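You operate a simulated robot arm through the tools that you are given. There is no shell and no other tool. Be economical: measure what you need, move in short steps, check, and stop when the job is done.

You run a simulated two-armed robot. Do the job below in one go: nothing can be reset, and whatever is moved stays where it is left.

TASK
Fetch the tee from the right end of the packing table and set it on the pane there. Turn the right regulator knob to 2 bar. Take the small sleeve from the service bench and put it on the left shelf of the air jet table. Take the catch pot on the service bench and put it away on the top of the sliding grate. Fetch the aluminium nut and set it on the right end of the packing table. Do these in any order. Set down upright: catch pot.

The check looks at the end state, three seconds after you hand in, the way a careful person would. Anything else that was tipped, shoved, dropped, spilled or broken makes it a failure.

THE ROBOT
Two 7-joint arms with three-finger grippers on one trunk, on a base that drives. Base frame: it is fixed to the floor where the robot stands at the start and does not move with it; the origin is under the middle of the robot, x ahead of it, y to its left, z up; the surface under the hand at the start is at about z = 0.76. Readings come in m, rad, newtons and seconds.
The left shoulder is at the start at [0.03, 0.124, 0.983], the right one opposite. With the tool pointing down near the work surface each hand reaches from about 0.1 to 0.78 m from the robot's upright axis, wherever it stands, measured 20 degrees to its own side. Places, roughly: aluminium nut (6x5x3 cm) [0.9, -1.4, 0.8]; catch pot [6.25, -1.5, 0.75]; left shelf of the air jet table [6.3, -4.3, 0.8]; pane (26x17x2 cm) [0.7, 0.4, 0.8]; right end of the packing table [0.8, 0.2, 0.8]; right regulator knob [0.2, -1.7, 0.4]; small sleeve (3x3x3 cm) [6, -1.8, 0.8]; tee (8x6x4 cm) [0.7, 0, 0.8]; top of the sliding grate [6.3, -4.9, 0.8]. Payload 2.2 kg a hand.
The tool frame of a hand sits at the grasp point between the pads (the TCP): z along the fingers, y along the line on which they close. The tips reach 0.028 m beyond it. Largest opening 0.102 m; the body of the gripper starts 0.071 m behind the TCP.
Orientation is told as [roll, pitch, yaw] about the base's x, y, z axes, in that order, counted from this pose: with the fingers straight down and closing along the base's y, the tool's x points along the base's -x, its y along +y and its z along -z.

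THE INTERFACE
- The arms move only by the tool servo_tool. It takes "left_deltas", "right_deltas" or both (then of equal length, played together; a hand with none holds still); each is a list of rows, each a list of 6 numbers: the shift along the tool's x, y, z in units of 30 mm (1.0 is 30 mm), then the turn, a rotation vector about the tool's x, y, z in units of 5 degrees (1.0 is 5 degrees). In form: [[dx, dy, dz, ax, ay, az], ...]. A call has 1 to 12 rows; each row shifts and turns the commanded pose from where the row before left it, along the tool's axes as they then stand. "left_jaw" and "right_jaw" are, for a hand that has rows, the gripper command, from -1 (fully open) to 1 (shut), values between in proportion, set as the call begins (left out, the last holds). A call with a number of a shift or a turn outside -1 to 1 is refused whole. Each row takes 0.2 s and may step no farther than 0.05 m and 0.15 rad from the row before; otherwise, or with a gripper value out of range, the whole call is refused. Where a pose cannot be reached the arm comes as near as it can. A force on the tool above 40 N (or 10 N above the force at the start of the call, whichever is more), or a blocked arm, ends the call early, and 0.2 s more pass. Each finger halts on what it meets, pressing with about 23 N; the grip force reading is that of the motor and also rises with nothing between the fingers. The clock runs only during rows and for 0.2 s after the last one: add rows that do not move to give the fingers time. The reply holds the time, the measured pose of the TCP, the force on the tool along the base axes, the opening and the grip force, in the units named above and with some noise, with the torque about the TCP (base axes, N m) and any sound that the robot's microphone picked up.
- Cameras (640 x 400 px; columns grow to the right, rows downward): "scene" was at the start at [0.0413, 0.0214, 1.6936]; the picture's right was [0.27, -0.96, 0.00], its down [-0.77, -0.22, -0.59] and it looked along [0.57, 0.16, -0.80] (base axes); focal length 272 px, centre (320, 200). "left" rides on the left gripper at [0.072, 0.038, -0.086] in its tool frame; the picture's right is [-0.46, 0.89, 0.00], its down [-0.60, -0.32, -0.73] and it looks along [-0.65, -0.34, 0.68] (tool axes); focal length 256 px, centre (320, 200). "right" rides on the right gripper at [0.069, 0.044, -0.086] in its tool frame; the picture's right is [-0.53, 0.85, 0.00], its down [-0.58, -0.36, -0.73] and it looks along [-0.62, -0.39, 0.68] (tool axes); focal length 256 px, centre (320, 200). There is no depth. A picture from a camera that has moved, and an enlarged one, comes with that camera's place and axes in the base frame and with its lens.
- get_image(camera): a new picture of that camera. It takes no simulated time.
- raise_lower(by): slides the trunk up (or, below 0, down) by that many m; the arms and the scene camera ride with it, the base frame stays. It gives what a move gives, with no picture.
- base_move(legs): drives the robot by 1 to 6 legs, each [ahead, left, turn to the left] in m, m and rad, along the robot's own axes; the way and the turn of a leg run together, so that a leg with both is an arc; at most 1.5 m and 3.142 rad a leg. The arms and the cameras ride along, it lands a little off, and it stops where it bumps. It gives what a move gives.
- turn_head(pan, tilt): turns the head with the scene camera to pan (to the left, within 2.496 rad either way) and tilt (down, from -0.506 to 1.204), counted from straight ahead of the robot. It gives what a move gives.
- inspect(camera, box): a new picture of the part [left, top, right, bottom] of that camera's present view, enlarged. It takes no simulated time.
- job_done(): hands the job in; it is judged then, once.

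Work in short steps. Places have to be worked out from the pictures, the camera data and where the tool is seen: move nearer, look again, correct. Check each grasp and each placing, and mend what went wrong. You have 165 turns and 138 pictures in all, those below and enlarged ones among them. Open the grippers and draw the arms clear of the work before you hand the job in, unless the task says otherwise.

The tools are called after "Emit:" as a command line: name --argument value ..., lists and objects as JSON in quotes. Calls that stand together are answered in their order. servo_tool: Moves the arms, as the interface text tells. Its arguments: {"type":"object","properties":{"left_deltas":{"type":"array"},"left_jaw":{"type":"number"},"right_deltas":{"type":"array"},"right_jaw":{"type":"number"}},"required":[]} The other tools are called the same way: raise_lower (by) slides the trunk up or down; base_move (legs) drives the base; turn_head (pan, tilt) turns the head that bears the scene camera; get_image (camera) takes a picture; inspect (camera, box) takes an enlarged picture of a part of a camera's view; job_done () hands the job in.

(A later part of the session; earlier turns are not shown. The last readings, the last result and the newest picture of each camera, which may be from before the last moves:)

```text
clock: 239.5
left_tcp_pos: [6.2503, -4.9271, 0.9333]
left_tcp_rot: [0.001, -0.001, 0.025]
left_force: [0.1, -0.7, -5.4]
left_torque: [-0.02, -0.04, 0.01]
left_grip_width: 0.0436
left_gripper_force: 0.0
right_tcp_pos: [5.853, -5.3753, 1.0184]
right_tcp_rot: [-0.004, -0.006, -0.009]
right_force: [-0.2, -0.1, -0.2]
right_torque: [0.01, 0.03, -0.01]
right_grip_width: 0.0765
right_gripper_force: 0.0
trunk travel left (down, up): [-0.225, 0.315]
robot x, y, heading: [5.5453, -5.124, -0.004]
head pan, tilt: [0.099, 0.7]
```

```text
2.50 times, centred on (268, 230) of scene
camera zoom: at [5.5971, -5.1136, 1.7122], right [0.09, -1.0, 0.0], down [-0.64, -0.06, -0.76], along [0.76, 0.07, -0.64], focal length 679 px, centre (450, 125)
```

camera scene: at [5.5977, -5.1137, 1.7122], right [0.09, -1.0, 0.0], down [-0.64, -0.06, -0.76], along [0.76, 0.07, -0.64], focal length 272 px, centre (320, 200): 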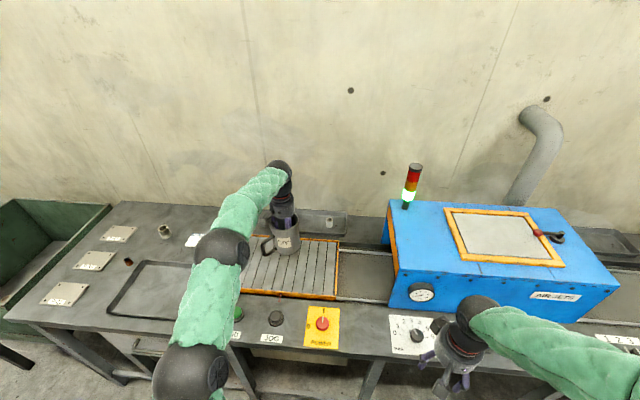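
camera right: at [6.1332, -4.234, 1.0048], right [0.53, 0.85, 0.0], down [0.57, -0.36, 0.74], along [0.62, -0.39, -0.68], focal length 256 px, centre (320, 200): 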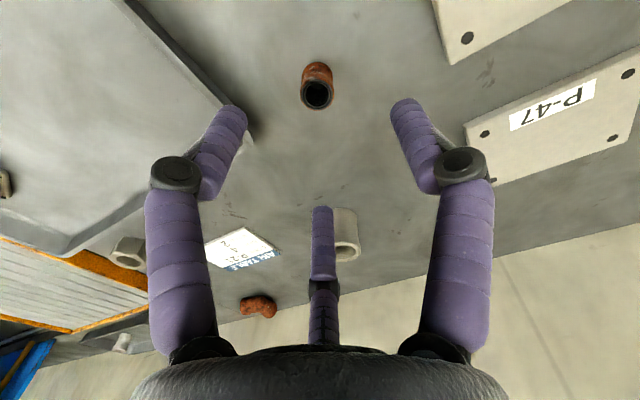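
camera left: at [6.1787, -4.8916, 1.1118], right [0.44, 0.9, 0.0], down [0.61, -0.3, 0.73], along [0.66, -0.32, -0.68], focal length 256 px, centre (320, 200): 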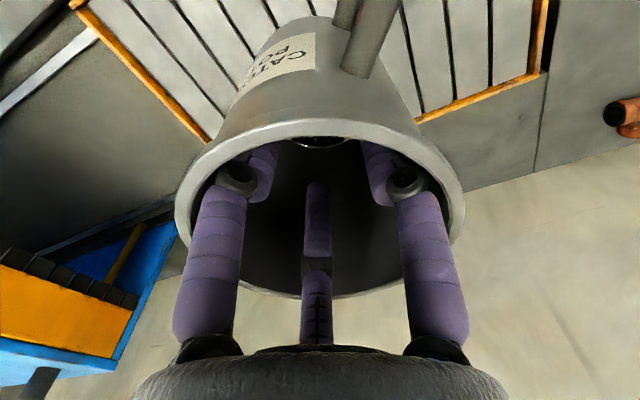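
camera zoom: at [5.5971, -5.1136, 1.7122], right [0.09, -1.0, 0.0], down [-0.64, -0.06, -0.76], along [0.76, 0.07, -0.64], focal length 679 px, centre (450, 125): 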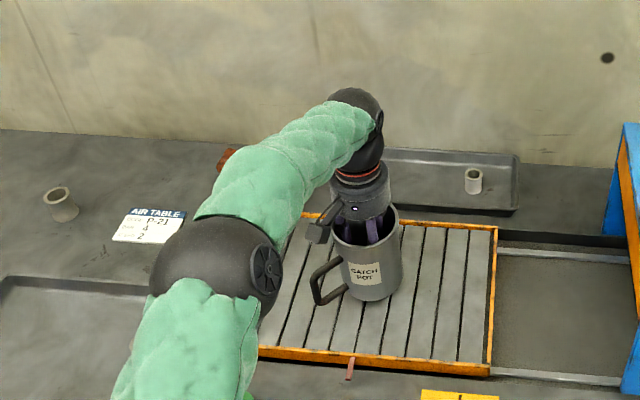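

Creep down in 2.5 mm steps until contact.

Emit:
servo_tool --left_deltas '[[0, 0, 0.1, 0, 0, 0], [0, 0, 0.1, 0, 0, 0], [0, 0, 0.08, 0, 0, 0], [0, 0, 0.08, 0, 0, 0], [0, 0, 0.08, 0, 0, 0], [0, 0, 0, 0, 0, 0]]'

```text
clock: 240.9
left_tcp_pos: [6.2518, -4.9282, 0.9187]
left_tcp_rot: [0.001, 0.0, 0.025]
left_force: [-0.1, -0.6, -5.2]
left_torque: [-0.03, -0.03, -0.01]
left_grip_width: 0.0435
left_gripper_force: 0.1
right_tcp_pos: [5.8543, -5.3759, 1.0189]
right_tcp_rot: [-0.004, -0.007, -0.009]
right_force: [0.3, 0.0, -0.1]
right_torque: [0.0, -0.01, 0.0]
right_grip_width: 0.0764
right_gripper_force: 0.1
trunk travel left (down, up): [-0.225, 0.315]
robot x, y, heading: [5.5413, -5.1253, -0.003]
head pan, tilt: [0.099, 0.7]
```

Emit:
servo_tool --left_deltas '[[0, 0, 0.08, 0, 0, 0], [0, 0, 0.08, 0, 0, 0], [0, 0, 0.08, 0, 0, 0], [0, 0, 0.08, 0, 0, 0], [0, 0, 0, 0, 0, 0]]'

```text
clock: 242.1
left_tcp_pos: [6.2515, -4.9285, 0.9163]
left_tcp_rot: [0.003, -0.011, 0.027]
left_force: [2.9, -3.4, 20.2]
left_torque: [0.43, 0.36, 0.02]
left_grip_width: 0.0437
left_gripper_force: 0.0
right_tcp_pos: [5.8531, -5.3762, 1.0188]
right_tcp_rot: [-0.004, -0.009, -0.009]
right_force: [-0.1, -0.9, 0.4]
right_torque: [0.02, 0.02, 0.02]
right_grip_width: 0.0764
right_gripper_force: 0.0
trunk travel left (down, up): [-0.225, 0.315]
robot x, y, heading: [5.5435, -5.1225, -0.002]
head pan, tilt: [0.099, 0.7]
```

Contact. Relax the push, then contract the fingers to release.

Emit:
servo_tool --left_deltas '[[0, 0, -0.1, 0, 0, 0], [0, 0, -0.08, 0, 0, 0], [0, 0, 0, 0, 0, 0]]'

Emit:
servo_tool --left_deltas '[[0, 0, 0, 0, 0, 0], [0, 0, 0, 0, 0, 0], [0, 0, 0, 0, 0, 0]]' --left_jaw 0.5

Emit:
get_image --camera "left"

```text
clock: 242.9
left_tcp_pos: [6.2496, -4.9272, 0.9148]
left_tcp_rot: [0.002, -0.001, 0.026]
left_force: [5.0, 0.5, 7.0]
left_torque: [0.43, -0.35, -0.17]
left_grip_width: 0.0435
left_gripper_force: 0.0
right_tcp_pos: [5.853, -5.3768, 1.0181]
right_tcp_rot: [-0.006, -0.004, -0.01]
right_force: [0.5, 0.3, 1.5]
right_torque: [0.04, -0.01, 0.0]
right_grip_width: 0.0763
right_gripper_force: 0.0
trunk travel left (down, up): [-0.225, 0.315]
robot x, y, heading: [5.5428, -5.1226, -0.009]
head pan, tilt: [0.099, 0.7]
```

```text
clock: 243.7
left_tcp_pos: [6.2495, -4.927, 0.9144]
left_tcp_rot: [0.002, -0.001, 0.026]
left_force: [-0.2, -0.4, 0.2]
left_torque: [0.08, 0.02, 0.01]
left_grip_width: 0.0255
left_gripper_force: 0.1
right_tcp_pos: [5.8547, -5.3749, 1.0185]
right_tcp_rot: [-0.004, -0.004, -0.007]
right_force: [0.7, 0.1, -0.6]
right_torque: [0.03, -0.03, 0.04]
right_grip_width: 0.0766
right_gripper_force: 0.0
trunk travel left (down, up): [-0.225, 0.315]
robot x, y, heading: [5.5425, -5.1215, -0.003]
head pan, tilt: [0.099, 0.7]
```

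```text
59 pictures are left
camera left: at [6.1769, -4.8909, 1.0017], right [0.44, 0.9, 0.0], down [0.61, -0.3, 0.73], along [0.66, -0.32, -0.68], focal length 256 px, centre (320, 200)
```

left: 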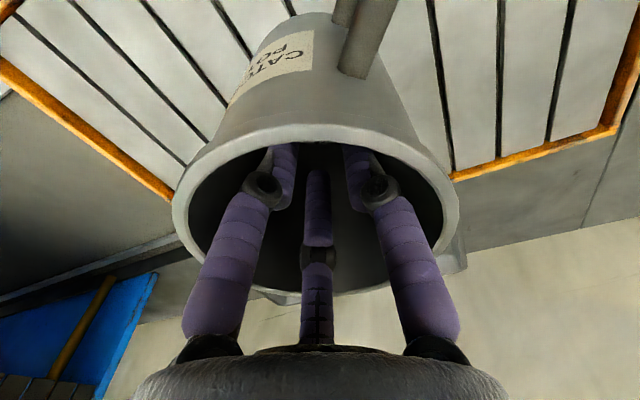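

Released, pot standing. Raise the hand straight out and retract.

Emit:
servo_tool --left_deltas '[[0, 0, -0.4, 0, 0, 0], [0, 0, -0.8, 0, 0, 0], [0, 0, -1, 0, 0, 0], [0, 0, -1, 0, 0, 0], [0, 0, -1, 0, 0, 0], [0, 0, -0.6, 0, 0, 0], [1, 0.1, 0, 0, 0, 0], [1, 0.1, 0, 0, 0, 0], [1, 0.1, 0, 0, 0, 0], [1, 0.1, 0, 0, 0, 0], [1, 0.1, 0, 0, 0, 0], [1, 0.1, 0, 0, 0, 0]]'

Emit:
servo_tool --left_deltas '[[1, 0.1, 0, 0, 0, 0], [1, 0.1, 0, 0, 0, 0], [1, 0.1, 0, 0, 0, 0], [1, 0.1, 0, 0, 0, 0], [1, 0.1, 0, 0, 0, 0], [1, 0.1, 0, 0, 0, 0], [1, 0.1, 0, 0, 0, 0], [0, 0, 0, 0, 0, 0]]'

Emit:
get_image --camera "scene"

```text
clock: 246.3
left_tcp_pos: [6.0706, -4.916, 1.062]
left_tcp_rot: [0.004, -0.001, 0.027]
left_force: [0.2, -0.7, 0.2]
left_torque: [0.01, -0.02, 0.01]
left_grip_width: 0.0257
left_gripper_force: 0.0
right_tcp_pos: [5.8533, -5.3754, 1.0187]
right_tcp_rot: [-0.005, -0.007, -0.008]
right_force: [0.0, -0.3, -0.1]
right_torque: [0.03, -0.01, -0.02]
right_grip_width: 0.0764
right_gripper_force: 0.1
trunk travel left (down, up): [-0.225, 0.315]
robot x, y, heading: [5.5387, -5.1203, -0.007]
head pan, tilt: [0.099, 0.7]
```

```text
clock: 248.1
left_tcp_pos: [5.8609, -4.8988, 1.0591]
left_tcp_rot: [0.002, -0.001, 0.026]
left_force: [0.6, -0.2, 0.1]
left_torque: [0.0, 0.0, -0.02]
left_grip_width: 0.0257
left_gripper_force: 0.3
right_tcp_pos: [5.855, -5.3758, 1.0185]
right_tcp_rot: [-0.007, -0.005, -0.007]
right_force: [-0.2, 0.0, 0.7]
right_torque: [0.0, -0.01, 0.0]
right_grip_width: 0.0768
right_gripper_force: 0.0
trunk travel left (down, up): [-0.225, 0.315]
robot x, y, heading: [5.5442, -5.1217, -0.005]
head pan, tilt: [0.099, 0.7]
```

```text
58 pictures are left
camera scene: at [5.5974, -5.1138, 1.7122], right [0.09, -1.0, 0.0], down [-0.64, -0.06, -0.76], along [0.76, 0.07, -0.64], focal length 272 px, centre (320, 200)
```

scene: 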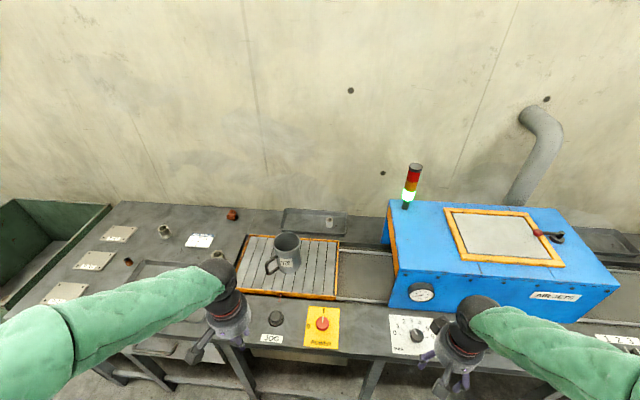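

Pot upright on the grate. Now to the regulator: back off, turn and drive diagonally across the hall toward the cabinet's front, stopping to look.

Emit:
base_move --legs '[[-0.45, 0, 0], [0, 0, 2.42], [1.4, 0, 0], [1.0, 0, 0]]'

Emit:
turn_head --pan 0.4 --tilt 0.45

Emit:
get_image --camera "scene"

```text
clock: 267.9
left_tcp_pos: [2.8813, -3.5794, 1.06]
left_tcp_rot: [0.002, 0.0, 2.487]
left_force: [-0.1, -1.4, 0.4]
left_torque: [-0.04, -0.02, 0.01]
left_grip_width: 0.0253
left_gripper_force: 0.0
right_tcp_pos: [3.1861, -3.2131, 1.0177]
right_tcp_rot: [-0.006, -0.006, 2.449]
right_force: [0.2, 0.2, 0.7]
right_torque: [-0.01, -0.02, -0.03]
right_grip_width: 0.0766
right_gripper_force: 0.0
trunk travel left (down, up): [-0.225, 0.315]
robot x, y, heading: [3.2685, -3.6066, 2.456]
head pan, tilt: [0.099, 0.7]
```

```text
clock: 268.7
left_tcp_pos: [2.8825, -3.5784, 1.059]
left_tcp_rot: [0.002, -0.001, 2.485]
left_force: [0.0, 0.2, 0.5]
left_torque: [-0.03, -0.01, 0.0]
left_grip_width: 0.0254
left_gripper_force: 0.1
right_tcp_pos: [3.1866, -3.2117, 1.0174]
right_tcp_rot: [-0.004, -0.006, 2.453]
right_force: [0.2, -0.1, -0.8]
right_torque: [0.0, -0.01, -0.02]
right_grip_width: 0.0767
right_gripper_force: 0.0
trunk travel left (down, up): [-0.225, 0.315]
robot x, y, heading: [3.2722, -3.605, 2.457]
head pan, tilt: [0.4, 0.45]
```

```text
57 pictures are left
camera scene: at [3.2048, -3.5964, 1.7344], right [0.28, 0.96, 0.0], down [0.42, -0.12, -0.9], along [-0.86, 0.26, -0.44], focal length 272 px, centre (320, 200)
```

scene: 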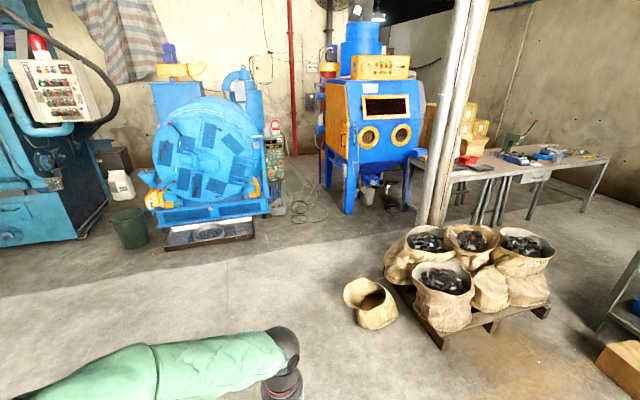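

Emit:
inspect --camera "scene" --box '[300, 100, 460, 230]'

```text
3.08 times, centred on (380, 165) of scene
camera zoom: at [3.2048, -3.5964, 1.7344], right [0.28, 0.96, 0.0], down [0.42, -0.12, -0.9], along [-0.86, 0.26, -0.44], focal length 836 px, centre (135, 308)
```

zoom: 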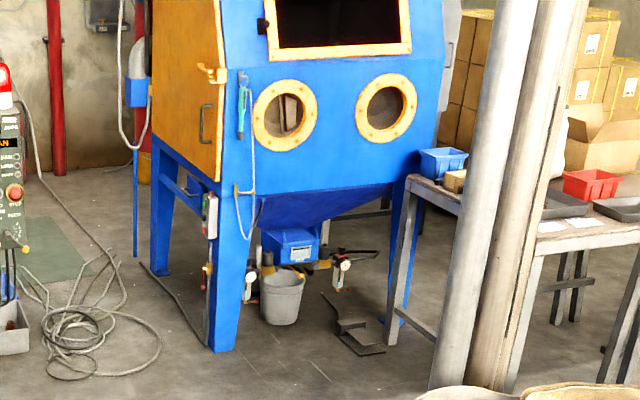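

The two regulators hang under the cabinet hopper; the right one is near the table end. I drive via y≈-3.4 (clear of pallet, sack and hose) then toward the cabinet front.

Emit:
base_move --legs '[[0, 0, 0.6], [1.2, 0, 0], [1.07, 0, 0], [0, -0.7, 0.05]]'

Emit:
turn_head --pan -0.5 --tilt 0.6

Emit:
get_image --camera "scene"

```text
clock: 284.9
left_tcp_pos: [0.7315, -2.9042, 1.0585]
left_tcp_rot: [0.002, -0.003, -3.143]
left_force: [-0.1, -0.3, 0.3]
left_torque: [-0.04, -0.02, 0.03]
left_grip_width: 0.0254
left_gripper_force: 0.1
right_tcp_pos: [0.7483, -2.4289, 1.019]
right_tcp_rot: [-0.003, -0.006, 3.109]
right_force: [-0.5, -0.8, -0.1]
right_torque: [0.0, 0.02, 0.01]
right_grip_width: 0.0765
right_gripper_force: 0.0
trunk travel left (down, up): [-0.225, 0.315]
robot x, y, heading: [1.0513, -2.6885, 3.11]
head pan, tilt: [0.4, 0.45]
```

```text
clock: 286.1
left_tcp_pos: [0.7318, -2.9054, 1.0594]
left_tcp_rot: [0.001, -0.001, -3.142]
left_force: [0.4, -0.8, 0.2]
left_torque: [0.01, 0.02, 0.0]
left_grip_width: 0.0257
left_gripper_force: 0.1
right_tcp_pos: [0.749, -2.429, 1.0192]
right_tcp_rot: [-0.004, -0.004, 3.109]
right_force: [0.2, 0.3, 0.9]
right_torque: [0.01, -0.01, -0.01]
right_grip_width: 0.0767
right_gripper_force: 0.1
trunk travel left (down, up): [-0.225, 0.315]
robot x, y, heading: [1.0563, -2.6881, 3.11]
head pan, tilt: [-0.499, 0.6]
```

```text
55 pictures are left
camera scene: at [1.0089, -2.644, 1.7209], right [0.5, 0.86, 0.0], down [0.49, -0.29, -0.83], along [-0.71, 0.42, -0.56], focal length 272 px, centre (320, 200)
```

scene: 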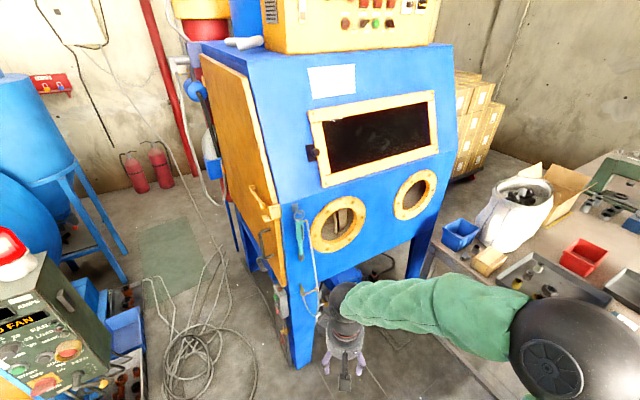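

Move 0.4 m right (toward +y), and swing the view; lift the right hand out of the way slightly later.

Emit:
base_move --legs '[[0, -0.38, 0.0]]'

Emit:
raise_lower --by -0.2

Emit:
turn_head --pan -0.6 --tilt 0.75

Emit:
get_image --camera "scene"

```text
clock: 288.7
left_tcp_pos: [0.7403, -2.5285, 1.0584]
left_tcp_rot: [0.0, 0.001, -3.139]
left_force: [0.2, -0.4, -0.7]
left_torque: [0.03, -0.03, 0.01]
left_grip_width: 0.0255
left_gripper_force: 0.0
right_tcp_pos: [0.7564, -2.0507, 1.0198]
right_tcp_rot: [-0.005, -0.005, 3.11]
right_force: [-0.2, -0.4, -0.7]
right_torque: [0.02, 0.01, 0.01]
right_grip_width: 0.0764
right_gripper_force: 0.0
trunk travel left (down, up): [-0.225, 0.315]
robot x, y, heading: [1.0637, -2.3093, 3.116]
head pan, tilt: [-0.499, 0.6]
stopped in leg 1: the robot was blocked; the commanded pose is now the measured one
```

```text
clock: 290.9
left_tcp_pos: [0.7404, -2.5272, 0.8595]
left_tcp_rot: [0.001, -0.002, -3.139]
left_force: [0.3, 0.0, 0.3]
left_torque: [0.02, -0.02, 0.01]
left_grip_width: 0.0253
left_gripper_force: 0.1
right_tcp_pos: [0.7572, -2.0506, 0.818]
right_tcp_rot: [-0.004, -0.005, 3.109]
right_force: [0.7, -0.1, -0.6]
right_torque: [0.0, 0.0, 0.04]
right_grip_width: 0.0765
right_gripper_force: 0.0
trunk travel left (down, up): [-0.025, 0.515]
robot x, y, heading: [1.0629, -2.3071, 3.109]
head pan, tilt: [-0.499, 0.6]
```

```text
clock: 291.6
left_tcp_pos: [0.739, -2.5266, 0.8589]
left_tcp_rot: [0.002, -0.001, -3.14]
left_force: [0.5, 0.2, -0.5]
left_torque: [-0.01, 0.02, 0.01]
left_grip_width: 0.0253
left_gripper_force: 0.1
right_tcp_pos: [0.7572, -2.0498, 0.8186]
right_tcp_rot: [-0.004, -0.005, 3.11]
right_force: [0.3, 0.6, 0.4]
right_torque: [0.02, -0.01, 0.04]
right_grip_width: 0.0768
right_gripper_force: 0.0
trunk travel left (down, up): [-0.025, 0.515]
robot x, y, heading: [1.067, -2.3111, 3.111]
head pan, tilt: [-0.6, 0.75]
```

```text
54 pictures are left
camera scene: at [1.0264, -2.2608, 1.5081], right [0.59, 0.81, 0.0], down [0.55, -0.4, -0.73], along [-0.59, 0.43, -0.68], focal length 272 px, centre (320, 200)
```

scene: 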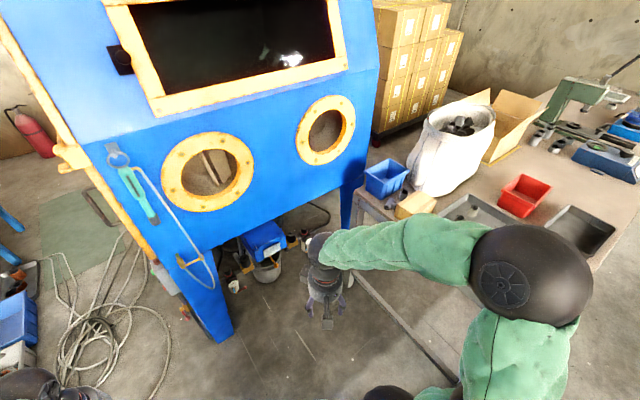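

Emit:
inspect --camera "scene" --box '[200, 190, 360, 290]'

Emit:
get_image --camera "right"

```text
4.00 times, centred on (280, 240) of scene
camera zoom: at [1.0264, -2.2608, 1.5081], right [0.59, 0.81, 0.0], down [0.55, -0.4, -0.73], along [-0.59, 0.43, -0.68], focal length 1086 px, centre (480, 40)
```

zoom: 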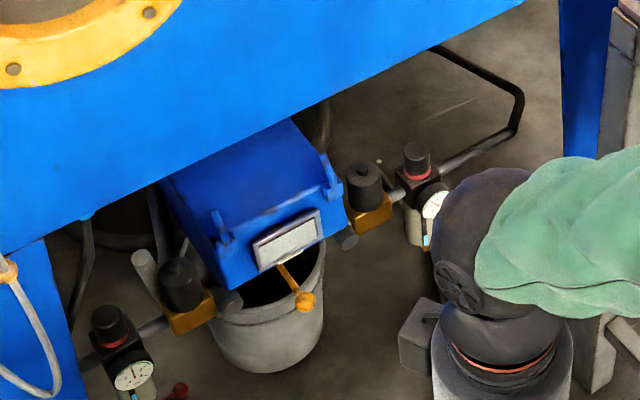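

```text
52 pictures are left
camera right: at [0.8265, -2.0959, 0.9067], right [-0.56, -0.83, 0.0], down [-0.56, 0.38, 0.74], along [-0.61, 0.41, -0.68], focal length 256 px, centre (320, 200)
```

right: 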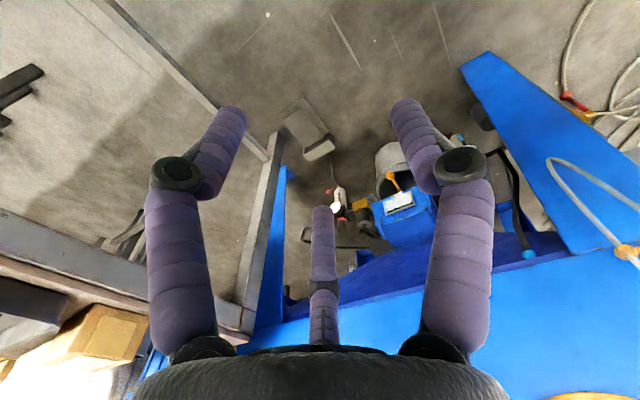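

I can see it: right regulator's black knob (red ring) on a vertical axis at ≈[0.2, -1.77, 0.41], gauge on its front, a valve 7 cm to its left. I move closer, then clear the right hand from the view to read the gauge.

Emit:
base_move --legs '[[0.22, 0, -0.2]]'

Emit:
servo_tool --right_deltas '[[0.5, 1, -0.8, 0, 0, 0], [0.5, 1, -0.8, 0, 0, 0], [0.5, 1, -0.8, 0, 0, 0], [0.5, 1, -0.8, 0, 0, 0], [0, 1, 0, 0, 0, 0], [0, 1, 0, 0, 0, 0], [0, 0, 0, 0, 0, 0]]'

Emit:
turn_head --pan -0.35 --tilt 0.9

Emit:
get_image --camera "scene"

```text
clock: 293.3
left_tcp_pos: [0.4807, -2.428, 0.8598]
left_tcp_rot: [0.002, -0.001, 2.941]
left_force: [-1.2, -0.5, -0.2]
left_torque: [0.0, -0.02, -0.02]
left_grip_width: 0.0253
left_gripper_force: 0.0
right_tcp_pos: [0.5952, -1.9647, 0.8184]
right_tcp_rot: [-0.006, -0.006, 2.905]
right_force: [-0.5, 0.0, -0.4]
right_torque: [-0.04, 0.01, 0.02]
right_grip_width: 0.0764
right_gripper_force: 0.0
trunk travel left (down, up): [-0.025, 0.515]
robot x, y, heading: [0.8418, -2.2797, 2.912]
head pan, tilt: [-0.6, 0.75]
```

```text
clock: 294.9
left_tcp_pos: [0.484, -2.429, 0.8601]
left_tcp_rot: [0.001, 0.0, 2.939]
left_force: [-0.5, 0.8, 0.7]
left_torque: [-0.01, -0.02, 0.01]
left_grip_width: 0.0256
left_gripper_force: 0.0
right_tcp_pos: [0.6133, -2.1551, 0.9146]
right_tcp_rot: [-0.006, -0.005, 2.906]
right_force: [-0.3, -0.2, -0.7]
right_torque: [0.0, 0.02, -0.03]
right_grip_width: 0.0765
right_gripper_force: 0.1
trunk travel left (down, up): [-0.025, 0.515]
robot x, y, heading: [0.8438, -2.2839, 2.909]
head pan, tilt: [-0.6, 0.75]
```

```text
clock: 295.6
left_tcp_pos: [0.4835, -2.4283, 0.8588]
left_tcp_rot: [0.002, -0.004, 2.94]
left_force: [0.0, 0.5, -0.2]
left_torque: [0.02, -0.02, -0.03]
left_grip_width: 0.0255
left_gripper_force: 0.1
right_tcp_pos: [0.6131, -2.1549, 0.9148]
right_tcp_rot: [-0.004, -0.005, 2.905]
right_force: [0.9, -0.2, -0.2]
right_torque: [0.02, -0.02, -0.04]
right_grip_width: 0.0767
right_gripper_force: 0.0
trunk travel left (down, up): [-0.025, 0.515]
robot x, y, heading: [0.8453, -2.2832, 2.91]
head pan, tilt: [-0.351, 0.901]
```

```text
51 pictures are left
camera scene: at [0.8097, -2.2451, 1.4961], right [0.55, 0.83, 0.0], down [0.65, -0.43, -0.62], along [-0.52, 0.34, -0.78], focal length 272 px, centre (320, 200)
```

scene: 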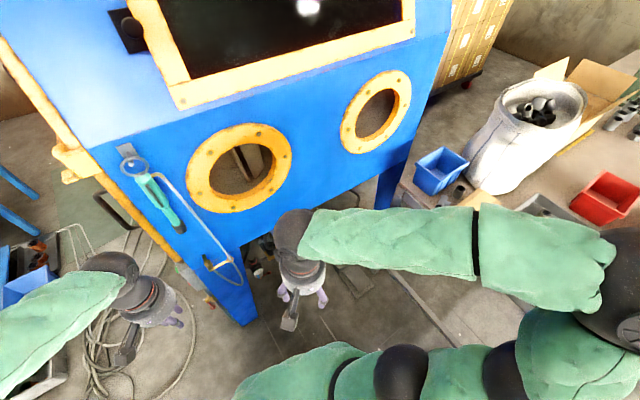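

The arm blocks the head view, so I'll use the right wrist camera. I lower the right hand in front of the regulator and then tilt it 40° so it leans toward the robot.

Emit:
servo_tool --right_deltas '[[-0.65, -0.4, 0.87, 0, 0, 0], [-0.65, -0.4, 0.87, 0, 0, 0], [-0.65, -0.4, 0.87, 0, 0, 0], [-0.65, -0.4, 0.87, 0, 0, 0], [-0.65, -0.4, 0.87, 0, 0, 0], [-0.65, -0.4, 0.87, 0, 0, 0], [-0.65, -0.4, 0.87, 0, 0, 0], [-0.65, -0.4, 0.87, 0, 0, 0], [-0.65, -0.4, 0.87, 0, 0, 0], [-0.65, -0.4, 0.87, 0, 0, 0], [-0.65, -0.4, 0.87, 0, 0, 0], [-0.65, -0.4, 0.87, 0, 0, 0]]'

Emit:
servo_tool --right_deltas '[[0, 0, 0, 0.44, -0.89, 0], [0, 0, 0, 0.44, -0.89, 0], [0, 0, 0, 0.44, -0.89, 0], [0, 0, 0, 0.44, -0.89, 0], [0, 0, 0, 0.44, -0.89, 0], [0, 0, 0, 0.44, -0.89, 0], [0, 0, 0, 0.44, -0.89, 0], [0, 0, 0, 0.44, -0.89, 0], [0, 0, 0, 0, 0, 0]]'

Emit:
get_image --camera "right"

Emit:
get_image --camera "scene"

```text
clock: 298.2
left_tcp_pos: [0.4836, -2.4278, 0.8604]
left_tcp_rot: [0.002, 0.0, 2.941]
left_force: [1.2, 0.0, 0.6]
left_torque: [0.02, -0.01, 0.02]
left_grip_width: 0.0254
left_gripper_force: 0.1
right_tcp_pos: [0.4161, -1.9596, 0.6041]
right_tcp_rot: [-0.005, -0.004, 2.905]
right_force: [-0.4, 0.6, 0.5]
right_torque: [-0.03, 0.01, 0.01]
right_grip_width: 0.0764
right_gripper_force: 0.0
trunk travel left (down, up): [-0.025, 0.515]
robot x, y, heading: [0.8454, -2.2833, 2.909]
head pan, tilt: [-0.351, 0.901]
```

```text
clock: 300.2
left_tcp_pos: [0.4844, -2.4284, 0.8604]
left_tcp_rot: [0.002, -0.001, 2.941]
left_force: [0.9, 0.3, 0.5]
left_torque: [0.01, 0.01, 0.01]
left_grip_width: 0.0256
left_gripper_force: 0.2
right_tcp_pos: [0.4171, -1.9583, 0.6011]
right_tcp_rot: [-0.36, -0.615, 3.022]
right_force: [0.0, 0.3, -0.4]
right_torque: [0.01, 0.02, 0.04]
right_grip_width: 0.0764
right_gripper_force: 0.0
trunk travel left (down, up): [-0.025, 0.515]
robot x, y, heading: [0.8443, -2.2791, 2.907]
head pan, tilt: [-0.351, 0.901]
```

```text
50 pictures are left
camera right: at [0.5035, -2.0397, 0.6179], right [-0.7, -0.71, 0.07], down [0.01, 0.08, 1.0], along [-0.72, 0.7, -0.05], focal length 256 px, centre (320, 200)
```

right: 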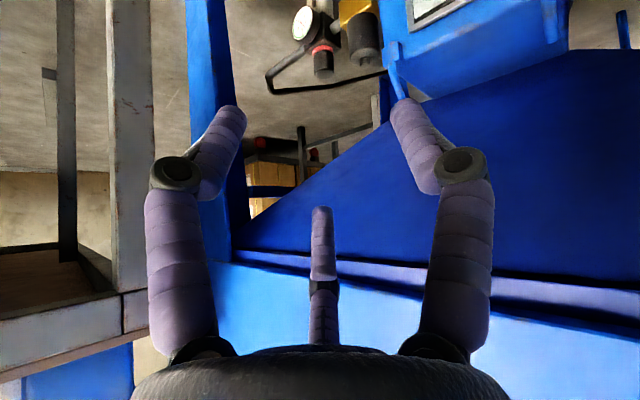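

```text
49 pictures are left
camera scene: at [0.8096, -2.2451, 1.4961], right [0.55, 0.83, 0.0], down [0.65, -0.43, -0.62], along [-0.52, 0.34, -0.78], focal length 272 px, centre (320, 200)
```

scene: 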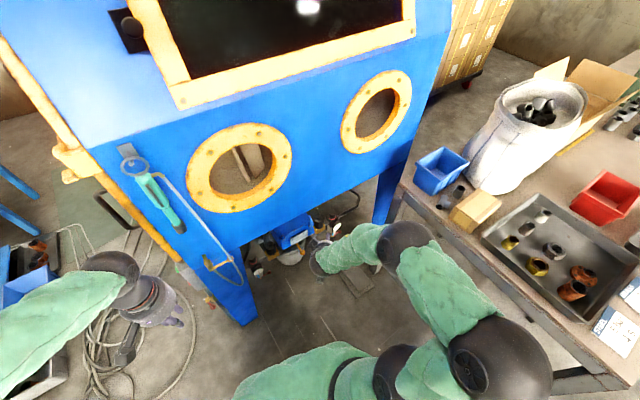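

The wrist camera (upside down) sees the gauge and knob. Zoom on them.

Emit:
inspect --camera "right" --box '[260, 0, 388, 80]'

```text
5.00 times, centred on (324, 40) of right
camera zoom: at [0.5035, -2.0397, 0.6179], right [-0.7, -0.71, 0.07], down [0.01, 0.08, 1.0], along [-0.72, 0.7, -0.05], focal length 1280 px, centre (300, 1000)
```

zoom: 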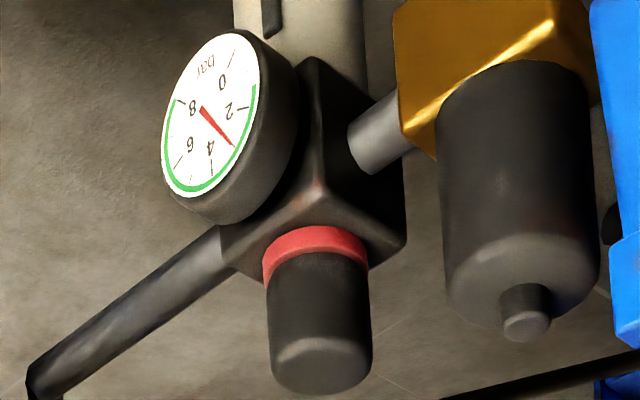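

Gauge reads just under 3 bar; it must go down to 2, i.e. turn the knob counter-clockwise (seen from above) most likely. Triangulated knob centre ≈[0.165, -1.745, 0.36]; I approach most of the way with the jaws at ~6 cm and look again.

Emit:
servo_tool --right_deltas '[[-0.3, -0.13, 0.92, 0, 0, 0], [-0.3, -0.13, 0.92, 0, 0, 0], [-0.3, -0.13, 0.92, 0, 0, 0], [-0.3, -0.13, 0.92, 0, 0, 0], [-0.3, -0.13, 0.92, 0, 0, 0], [-0.3, -0.13, 0.92, 0, 0, 0], [-0.3, -0.13, 0.92, 0, 0, 0], [0, 0, 0, 0, 0, 0]]' --right_jaw -0.2

Emit:
get_image --camera "right"

```text
clock: 302.0
left_tcp_pos: [0.4839, -2.4283, 0.8602]
left_tcp_rot: [0.001, -0.002, 2.939]
left_force: [0.1, 0.1, 0.8]
left_torque: [0.0, 0.01, 0.04]
left_grip_width: 0.0255
left_gripper_force: 0.0
right_tcp_pos: [0.2795, -1.8488, 0.4975]
right_tcp_rot: [-0.36, -0.615, 3.023]
right_force: [0.6, 0.2, 0.4]
right_torque: [0.01, -0.02, -0.04]
right_grip_width: 0.0613
right_gripper_force: 0.1
trunk travel left (down, up): [-0.025, 0.515]
robot x, y, heading: [0.8451, -2.279, 2.907]
head pan, tilt: [-0.351, 0.901]
```

```text
47 pictures are left
camera right: at [0.3649, -1.9298, 0.5144], right [-0.7, -0.71, 0.07], down [0.01, 0.08, 1.0], along [-0.72, 0.7, -0.05], focal length 256 px, centre (320, 200)
```

right: 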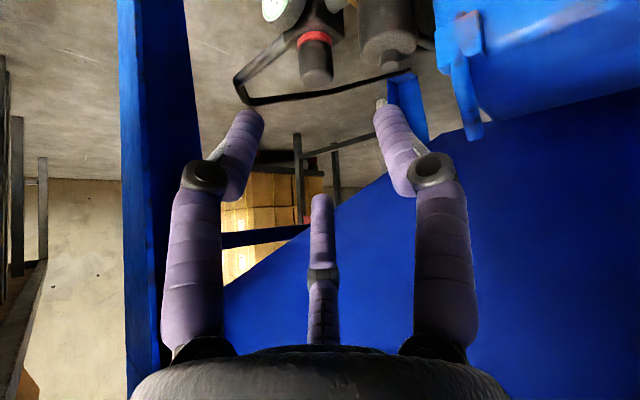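

Emit:
inspect --camera "right" --box '[240, 0, 400, 100]'

```text
4.00 times, centred on (320, 50) of right
camera zoom: at [0.3649, -1.9298, 0.5144], right [-0.7, -0.71, 0.07], down [0.01, 0.08, 1.0], along [-0.72, 0.7, -0.05], focal length 1024 px, centre (320, 800)
```

zoom: 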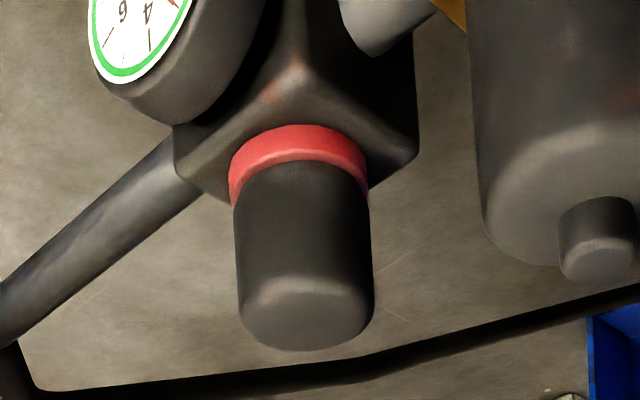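

Scale change between views fixes the knob at centre ≈[0.156, -1.735, 0.345], Ø≈38 mm, z 0.325–0.365. I line the tool axis up with it and advance 12 cm, jaws at 7 cm.

Emit:
servo_tool --right_deltas '[[-0.43, -0.35, 0, 0, 0, 0], [-0.43, -0.36, 0, 0, 0, 0], [0, 0, 0.8, 0, 0, 0], [0, 0, 0.8, 0, 0, 0], [0, 0, 0.8, 0, 0, 0], [0, 0, 0.8, 0, 0, 0], [0, 0, 0.8, 0, 0, 0], [0, 0, 0, 0, 0, 0]]' --right_jaw -0.37

Emit:
get_image --camera "right"

```text
clock: 303.8
left_tcp_pos: [0.4839, -2.4281, 0.8598]
left_tcp_rot: [0.002, -0.002, 2.941]
left_force: [0.2, -0.1, -0.2]
left_torque: [0.02, 0.01, 0.01]
left_grip_width: 0.0255
left_gripper_force: 0.0
right_tcp_pos: [0.2071, -1.776, 0.4276]
right_tcp_rot: [-0.36, -0.613, 3.023]
right_force: [-0.6, -1.0, 0.1]
right_torque: [0.02, 0.02, 0.02]
right_grip_width: 0.07
right_gripper_force: 0.0
trunk travel left (down, up): [-0.025, 0.515]
robot x, y, heading: [0.8407, -2.28, 2.914]
head pan, tilt: [-0.351, 0.901]
```

```text
45 pictures are left
camera right: at [0.2931, -1.8566, 0.444], right [-0.7, -0.71, 0.07], down [0.01, 0.08, 1.0], along [-0.72, 0.7, -0.05], focal length 256 px, centre (320, 200)
```

right: 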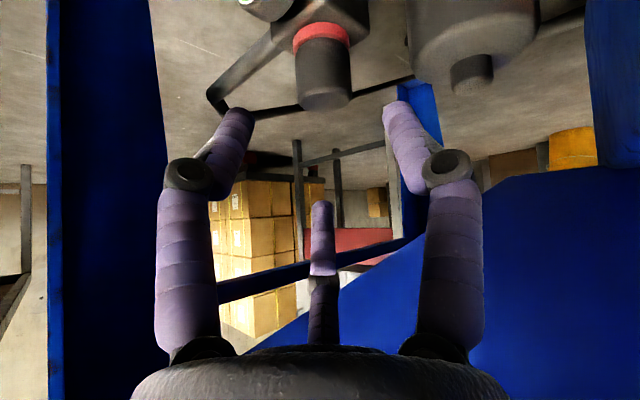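

Aligned. Advance 7 cm more and check.

Emit:
servo_tool --right_deltas '[[0.05, 0.05, 0.6, 0, 0, 0], [0, 0, 0.6, 0, 0, 0], [0, 0, 0.6, 0, 0, 0], [0, 0, 0.55, 0, 0, 0], [0, 0, 0, 0, 0, 0]]'

Emit:
get_image --camera "right"

```text
clock: 305.0
left_tcp_pos: [0.4833, -2.4274, 0.8594]
left_tcp_rot: [0.001, -0.002, 2.941]
left_force: [0.5, -0.3, -0.3]
left_torque: [-0.05, 0.03, -0.02]
left_grip_width: 0.0257
left_gripper_force: 0.1
right_tcp_pos: [0.1792, -1.7581, 0.3825]
right_tcp_rot: [-0.359, -0.614, 3.023]
right_force: [2.8, 5.3, 1.0]
right_torque: [-0.05, -0.05, 0.11]
right_grip_width: 0.0658
right_gripper_force: 0.0
right hand out of reach, approached as far as the arm can: row 4
trunk travel left (down, up): [-0.025, 0.515]
robot x, y, heading: [0.8379, -2.2815, 2.91]
head pan, tilt: [-0.351, 0.901]
```

```text
44 pictures are left
camera right: at [0.2644, -1.8387, 0.3981], right [-0.7, -0.71, 0.07], down [0.01, 0.08, 1.0], along [-0.72, 0.7, -0.05], focal length 256 px, centre (320, 200)
```

right: 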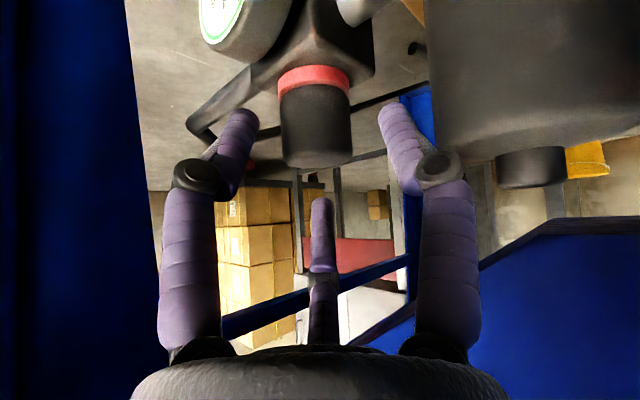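

The arm reached its limit and a finger brushed the valve (width changed). I back out, narrow the jaws, pull the left hand in, and bring the base ~10 cm nearer.

Emit:
servo_tool --right_deltas '[[0, 0, -0.6, 0, 0, 0], [0, 0, -0.8, 0, 0, 0], [0, 0, -0.8, 0, 0, 0], [0, 0, -0.8, 0, 0, 0], [0, 0, -0.8, 0, 0, 0], [0, 0, -0.8, 0, 0, 0]]' --left_deltas '[[0.8, 0, -0.5, 0, 0, 0], [0.8, 0, -0.5, 0, 0, 0], [0.8, 0, -0.5, 0, 0, 0], [0.8, 0, -0.5, 0, 0, 0], [0.8, 0, -0.5, 0, 0, 0], [0, 0, 0, 0, 0, 0]]' --right_jaw -0.12

Emit:
base_move --legs '[[0.1, -0.05, 0]]'

Emit:
get_image --camera "right"

```text
clock: 306.4
left_tcp_pos: [0.6031, -2.4518, 0.9333]
left_tcp_rot: [-0.001, -0.001, 2.941]
left_force: [0.4, -0.1, 0.0]
left_torque: [-0.02, 0.01, 0.02]
left_grip_width: 0.0255
left_gripper_force: 0.0
right_tcp_pos: [0.2474, -1.8168, 0.488]
right_tcp_rot: [-0.359, -0.614, 3.02]
right_force: [0.4, -0.2, 0.0]
right_torque: [0.04, 0.01, -0.02]
right_grip_width: 0.0572
right_gripper_force: 0.1
trunk travel left (down, up): [-0.025, 0.515]
robot x, y, heading: [0.8445, -2.2812, 2.906]
head pan, tilt: [-0.351, 0.901]
```

```text
clock: 307.4
left_tcp_pos: [0.5583, -2.4144, 0.9353]
left_tcp_rot: [0.0, -0.001, 2.939]
left_force: [-0.1, 0.9, -0.8]
left_torque: [0.04, -0.01, -0.01]
left_grip_width: 0.0253
left_gripper_force: 0.1
right_tcp_pos: [0.2099, -1.7827, 0.4819]
right_tcp_rot: [-0.355, -0.603, 3.022]
right_force: [0.2, -0.1, -0.5]
right_torque: [0.04, 0.0, -0.06]
right_grip_width: 0.0572
right_gripper_force: 0.1
trunk travel left (down, up): [-0.025, 0.515]
robot x, y, heading: [0.7983, -2.2423, 2.908]
head pan, tilt: [-0.351, 0.901]
stopped in leg 1: the robot was blocked; the commanded pose is now the measured one
```

```text
43 pictures are left
camera right: at [0.295, -1.8635, 0.4996], right [-0.7, -0.71, 0.06], down [0.0, 0.09, 1.0], along [-0.72, 0.69, -0.06], focal length 256 px, centre (320, 200)
```

right: 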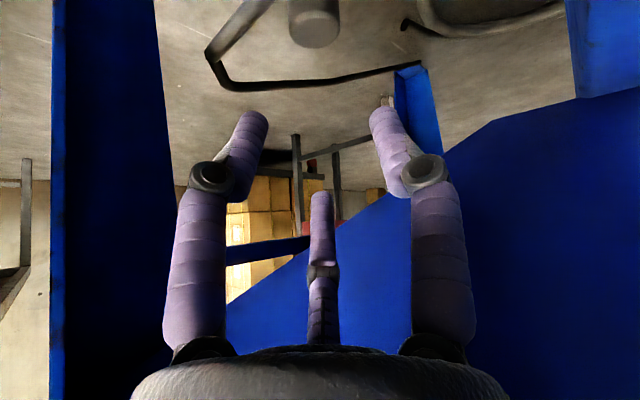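

The hand met the cabinet panel and stopped the base, now ~6 cm nearer. I shift the tool away from the panel onto the knob axis and advance.

Emit:
servo_tool --right_deltas '[[0.54, 0.2, 0, 0, 0, 0], [0.54, 0.2, 0, 0, 0, 0], [0, 0, 0.7, 0, 0, 0], [0, 0, 0.7, 0, 0, 0], [0, 0, 0.7, 0, 0, 0], [0, 0, 0.7, 0, 0, 0], [0, 0, 0.6, 0, 0, 0], [0, 0, 0, 0, 0, 0]]'

Emit:
get_image --camera "right"

```text
clock: 309.2
left_tcp_pos: [0.5583, -2.4154, 0.9332]
left_tcp_rot: [0.002, -0.002, 2.939]
left_force: [-1.0, 0.6, 0.5]
left_torque: [0.01, 0.06, -0.02]
left_grip_width: 0.0257
left_gripper_force: 0.2
right_tcp_pos: [0.1819, -1.7564, 0.3798]
right_tcp_rot: [-0.355, -0.602, 3.021]
right_force: [-0.6, 0.1, -0.6]
right_torque: [0.0, -0.02, -0.02]
right_grip_width: 0.057
right_gripper_force: 0.0
trunk travel left (down, up): [-0.025, 0.515]
robot x, y, heading: [0.7988, -2.2441, 2.909]
head pan, tilt: [-0.351, 0.901]
```

```text
42 pictures are left
camera right: at [0.2688, -1.8378, 0.3978], right [-0.7, -0.71, 0.06], down [0.0, 0.09, 1.0], along [-0.72, 0.69, -0.07], focal length 256 px, centre (320, 200)
```

right: 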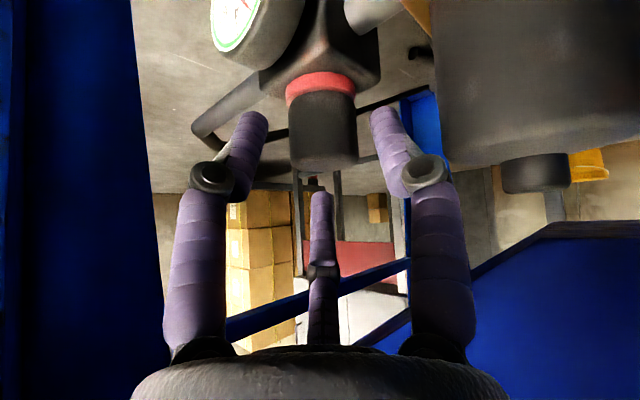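

No contact; the knob is between the fingers. Advance the last 27 mm.

Emit:
servo_tool --right_deltas '[[0.05, 0.0, 0.3, 0, 0, 0], [0, 0, 0.3, 0, 0, 0], [0, 0, 0.3, 0, 0, 0], [0, 0, 0, 0, 0, 0]]'

Emit:
get_image --camera "right"

```text
clock: 310.2
left_tcp_pos: [0.5598, -2.4156, 0.9345]
left_tcp_rot: [0.0, -0.004, 2.94]
left_force: [-0.9, 0.2, 0.1]
left_torque: [-0.01, -0.1, 0.01]
left_grip_width: 0.0254
left_gripper_force: 0.0
right_tcp_pos: [0.1733, -1.7456, 0.3597]
right_tcp_rot: [-0.359, -0.601, 3.02]
right_force: [39.0, -20.6, 47.7]
right_torque: [-0.61, -0.24, 0.05]
right_grip_width: 0.0604
right_gripper_force: 19.9
trunk travel left (down, up): [-0.025, 0.515]
robot x, y, heading: [0.8004, -2.2456, 2.904]
head pan, tilt: [-0.351, 0.901]
```

```text
41 pictures are left
camera right: at [0.2578, -1.8261, 0.3781], right [-0.7, -0.71, 0.06], down [-0.01, 0.09, 1.0], along [-0.71, 0.7, -0.07], focal length 256 px, centre (320, 200)
```

right: 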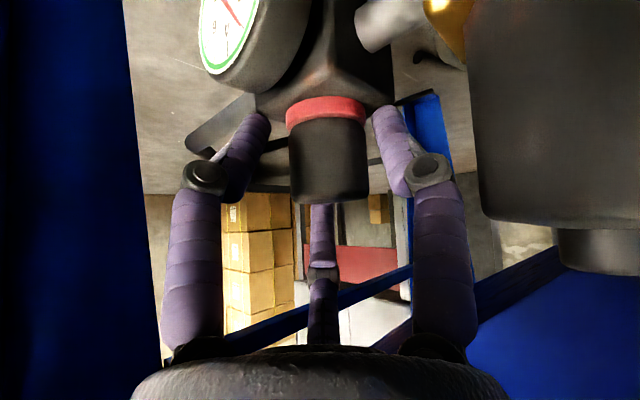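

The tips met the regulator body (~65 N). Back off 12 mm and close on the knob.

Emit:
servo_tool --right_deltas '[[0, 0, -0.4, 0, 0, 0], [0, 0, 0, 0, 0, 0]]'

Emit:
servo_tool --right_deltas '[[0, 0, 0, 0, 0, 0], [0, 0, 0, 0, 0, 0], [0, 0, 0, 0, 0, 0]]' --right_jaw 1

Emit:
get_image --camera "right"

```text
clock: 310.8
left_tcp_pos: [0.5574, -2.414, 0.9341]
left_tcp_rot: [0.003, -0.001, 2.94]
left_force: [-0.4, 0.2, 0.1]
left_torque: [0.0, 0.02, 0.03]
left_grip_width: 0.0254
left_gripper_force: 0.1
right_tcp_pos: [0.1756, -1.7509, 0.37]
right_tcp_rot: [-0.356, -0.605, 3.02]
right_force: [-0.3, 0.3, -0.2]
right_torque: [0.01, 0.03, 0.01]
right_grip_width: 0.0572
right_gripper_force: 0.1
trunk travel left (down, up): [-0.025, 0.515]
robot x, y, heading: [0.7957, -2.2458, 2.909]
head pan, tilt: [-0.351, 0.901]
```

```text
clock: 311.6
left_tcp_pos: [0.5578, -2.4157, 0.933]
left_tcp_rot: [0.0, 0.0, 2.939]
left_force: [0.0, -0.5, 0.3]
left_torque: [0.02, 0.01, -0.02]
left_grip_width: 0.0255
left_gripper_force: 0.1
right_tcp_pos: [0.1749, -1.7514, 0.3697]
right_tcp_rot: [-0.352, -0.604, 3.023]
right_force: [-6.8, -11.3, 2.0]
right_torque: [-0.28, 0.19, 0.13]
right_grip_width: 0.043
right_gripper_force: 44.9
trunk travel left (down, up): [-0.025, 0.515]
robot x, y, heading: [0.7984, -2.244, 2.905]
head pan, tilt: [-0.351, 0.901]
```

```text
40 pictures are left
camera right: at [0.2612, -1.8328, 0.3867], right [-0.69, -0.72, 0.06], down [0.0, 0.09, 1.0], along [-0.72, 0.69, -0.07], focal length 256 px, centre (320, 200)
```

right: 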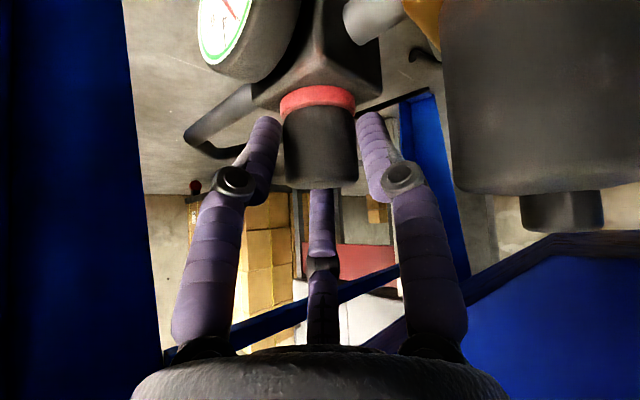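

The knob is gripped. Try 15° counter-clockwise (from above) about its vertical axis and read the gauge.

Emit:
servo_tool --right_deltas '[[0.027, -0.053, 0, -0.567, -0.281, -0.775], [0.027, -0.053, 0, -0.567, -0.281, -0.775], [0.027, -0.053, 0, -0.567, -0.281, -0.775], [0, 0, 0, 0, 0, 0]]'

Emit:
get_image --camera "right"

Emit:
inspect --camera "right" --box '[160, 0, 320, 100]'

```text
clock: 312.6
left_tcp_pos: [0.5573, -2.4156, 0.934]
left_tcp_rot: [0.001, 0.0, 2.941]
left_force: [0.4, -0.4, -0.6]
left_torque: [0.03, -0.05, 0.02]
left_grip_width: 0.0257
left_gripper_force: 0.0
right_tcp_pos: [0.1757, -1.7501, 0.3698]
right_tcp_rot: [-0.353, -0.603, -2.995]
right_force: [-19.2, -25.5, 2.9]
right_torque: [-0.94, -0.04, 0.28]
right_grip_width: 0.0432
right_gripper_force: 45.7
trunk travel left (down, up): [-0.025, 0.515]
robot x, y, heading: [0.8014, -2.2441, 2.913]
head pan, tilt: [-0.351, 0.901]
```

```text
39 pictures are left
camera right: at [0.281, -1.8051, 0.3866], right [-0.48, -0.87, 0.06], down [-0.03, 0.09, 1.0], along [-0.88, 0.48, -0.06], focal length 256 px, centre (320, 200)
```

right: 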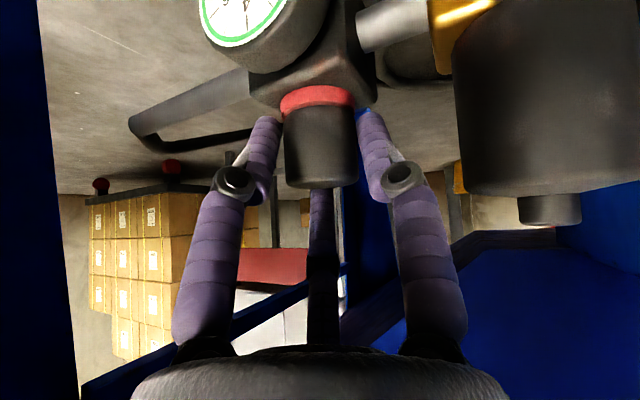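

```text
4.00 times, centred on (240, 50) of right
camera zoom: at [0.281, -1.8051, 0.3866], right [-0.48, -0.87, 0.06], down [-0.03, 0.09, 1.0], along [-0.88, 0.48, -0.06], focal length 1024 px, centre (640, 800)
```

zoom: 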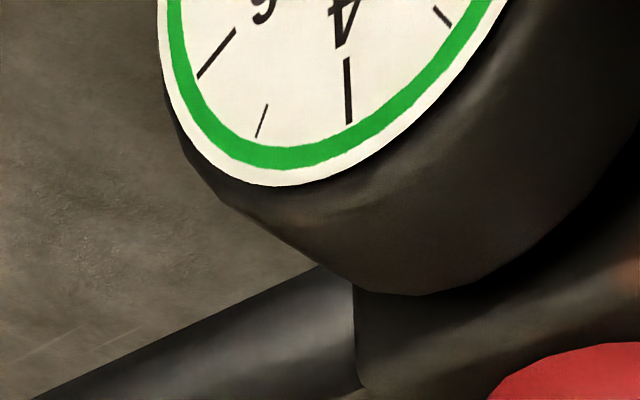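

The needle has left the visible lower part (it was near 3), so pressure is falling. I check with the head camera for the full gauge.

Emit:
get_image --camera "scene"

```text
37 pictures are left
camera scene: at [0.7656, -2.2097, 1.4961], right [0.55, 0.83, 0.0], down [0.65, -0.43, -0.62], along [-0.52, 0.34, -0.78], focal length 272 px, centre (320, 200)
```

scene: 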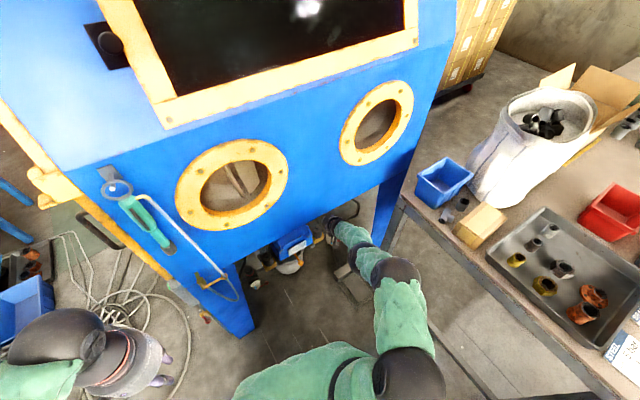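

Hidden by the hand. I release the knob and back straight out along the tool axis to read the whole gauge.

Emit:
servo_tool --right_deltas '[[0, 0, 0, 0, 0, 0], [0, 0, 0, 0, 0, 0], [0, 0, -0.5, 0, 0, 0], [0, 0, -1, 0, 0, 0], [0, 0, -1, 0, 0, 0], [0, 0, -1, 0, 0, 0], [0, 0, -1, 0, 0, 0], [0, 0, -1, 0, 0, 0], [0, 0, -1, 0, 0, 0], [0, 0, -1, 0, 0, 0], [0, 0, -1, 0, 0, 0], [0, 0, 0, 0, 0, 0]]' --right_jaw -0.12

Emit:
inspect --camera "right" --box '[230, 0, 358, 80]'

```text
clock: 315.2
left_tcp_pos: [0.5578, -2.4145, 0.9328]
left_tcp_rot: [0.0, -0.002, 2.938]
left_force: [0.7, 0.0, 0.2]
left_torque: [0.0, -0.01, 0.04]
left_grip_width: 0.0253
left_gripper_force: 0.2
right_tcp_pos: [0.3244, -1.8112, 0.5646]
right_tcp_rot: [-0.355, -0.604, -2.998]
right_force: [-0.1, -0.5, -1.0]
right_torque: [-0.01, 0.0, 0.0]
right_grip_width: 0.0571
right_gripper_force: 0.1
trunk travel left (down, up): [-0.025, 0.515]
robot x, y, heading: [0.7954, -2.2424, 2.907]
head pan, tilt: [-0.351, 0.901]
```

```text
5.00 times, centred on (294, 40) of right
camera zoom: at [0.4289, -1.868, 0.5826], right [-0.49, -0.87, 0.06], down [-0.03, 0.09, 1.0], along [-0.87, 0.48, -0.07], focal length 1280 px, centre (450, 1000)
```

zoom: 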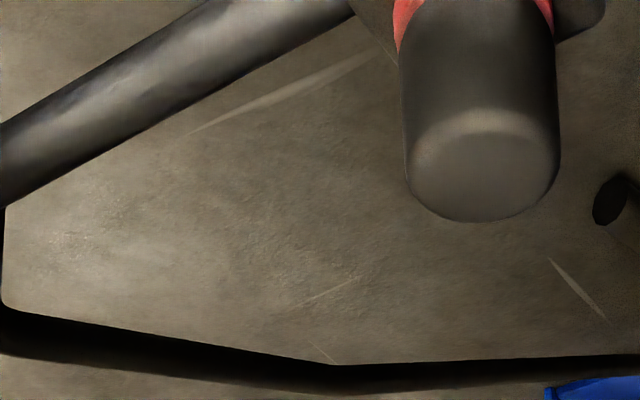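

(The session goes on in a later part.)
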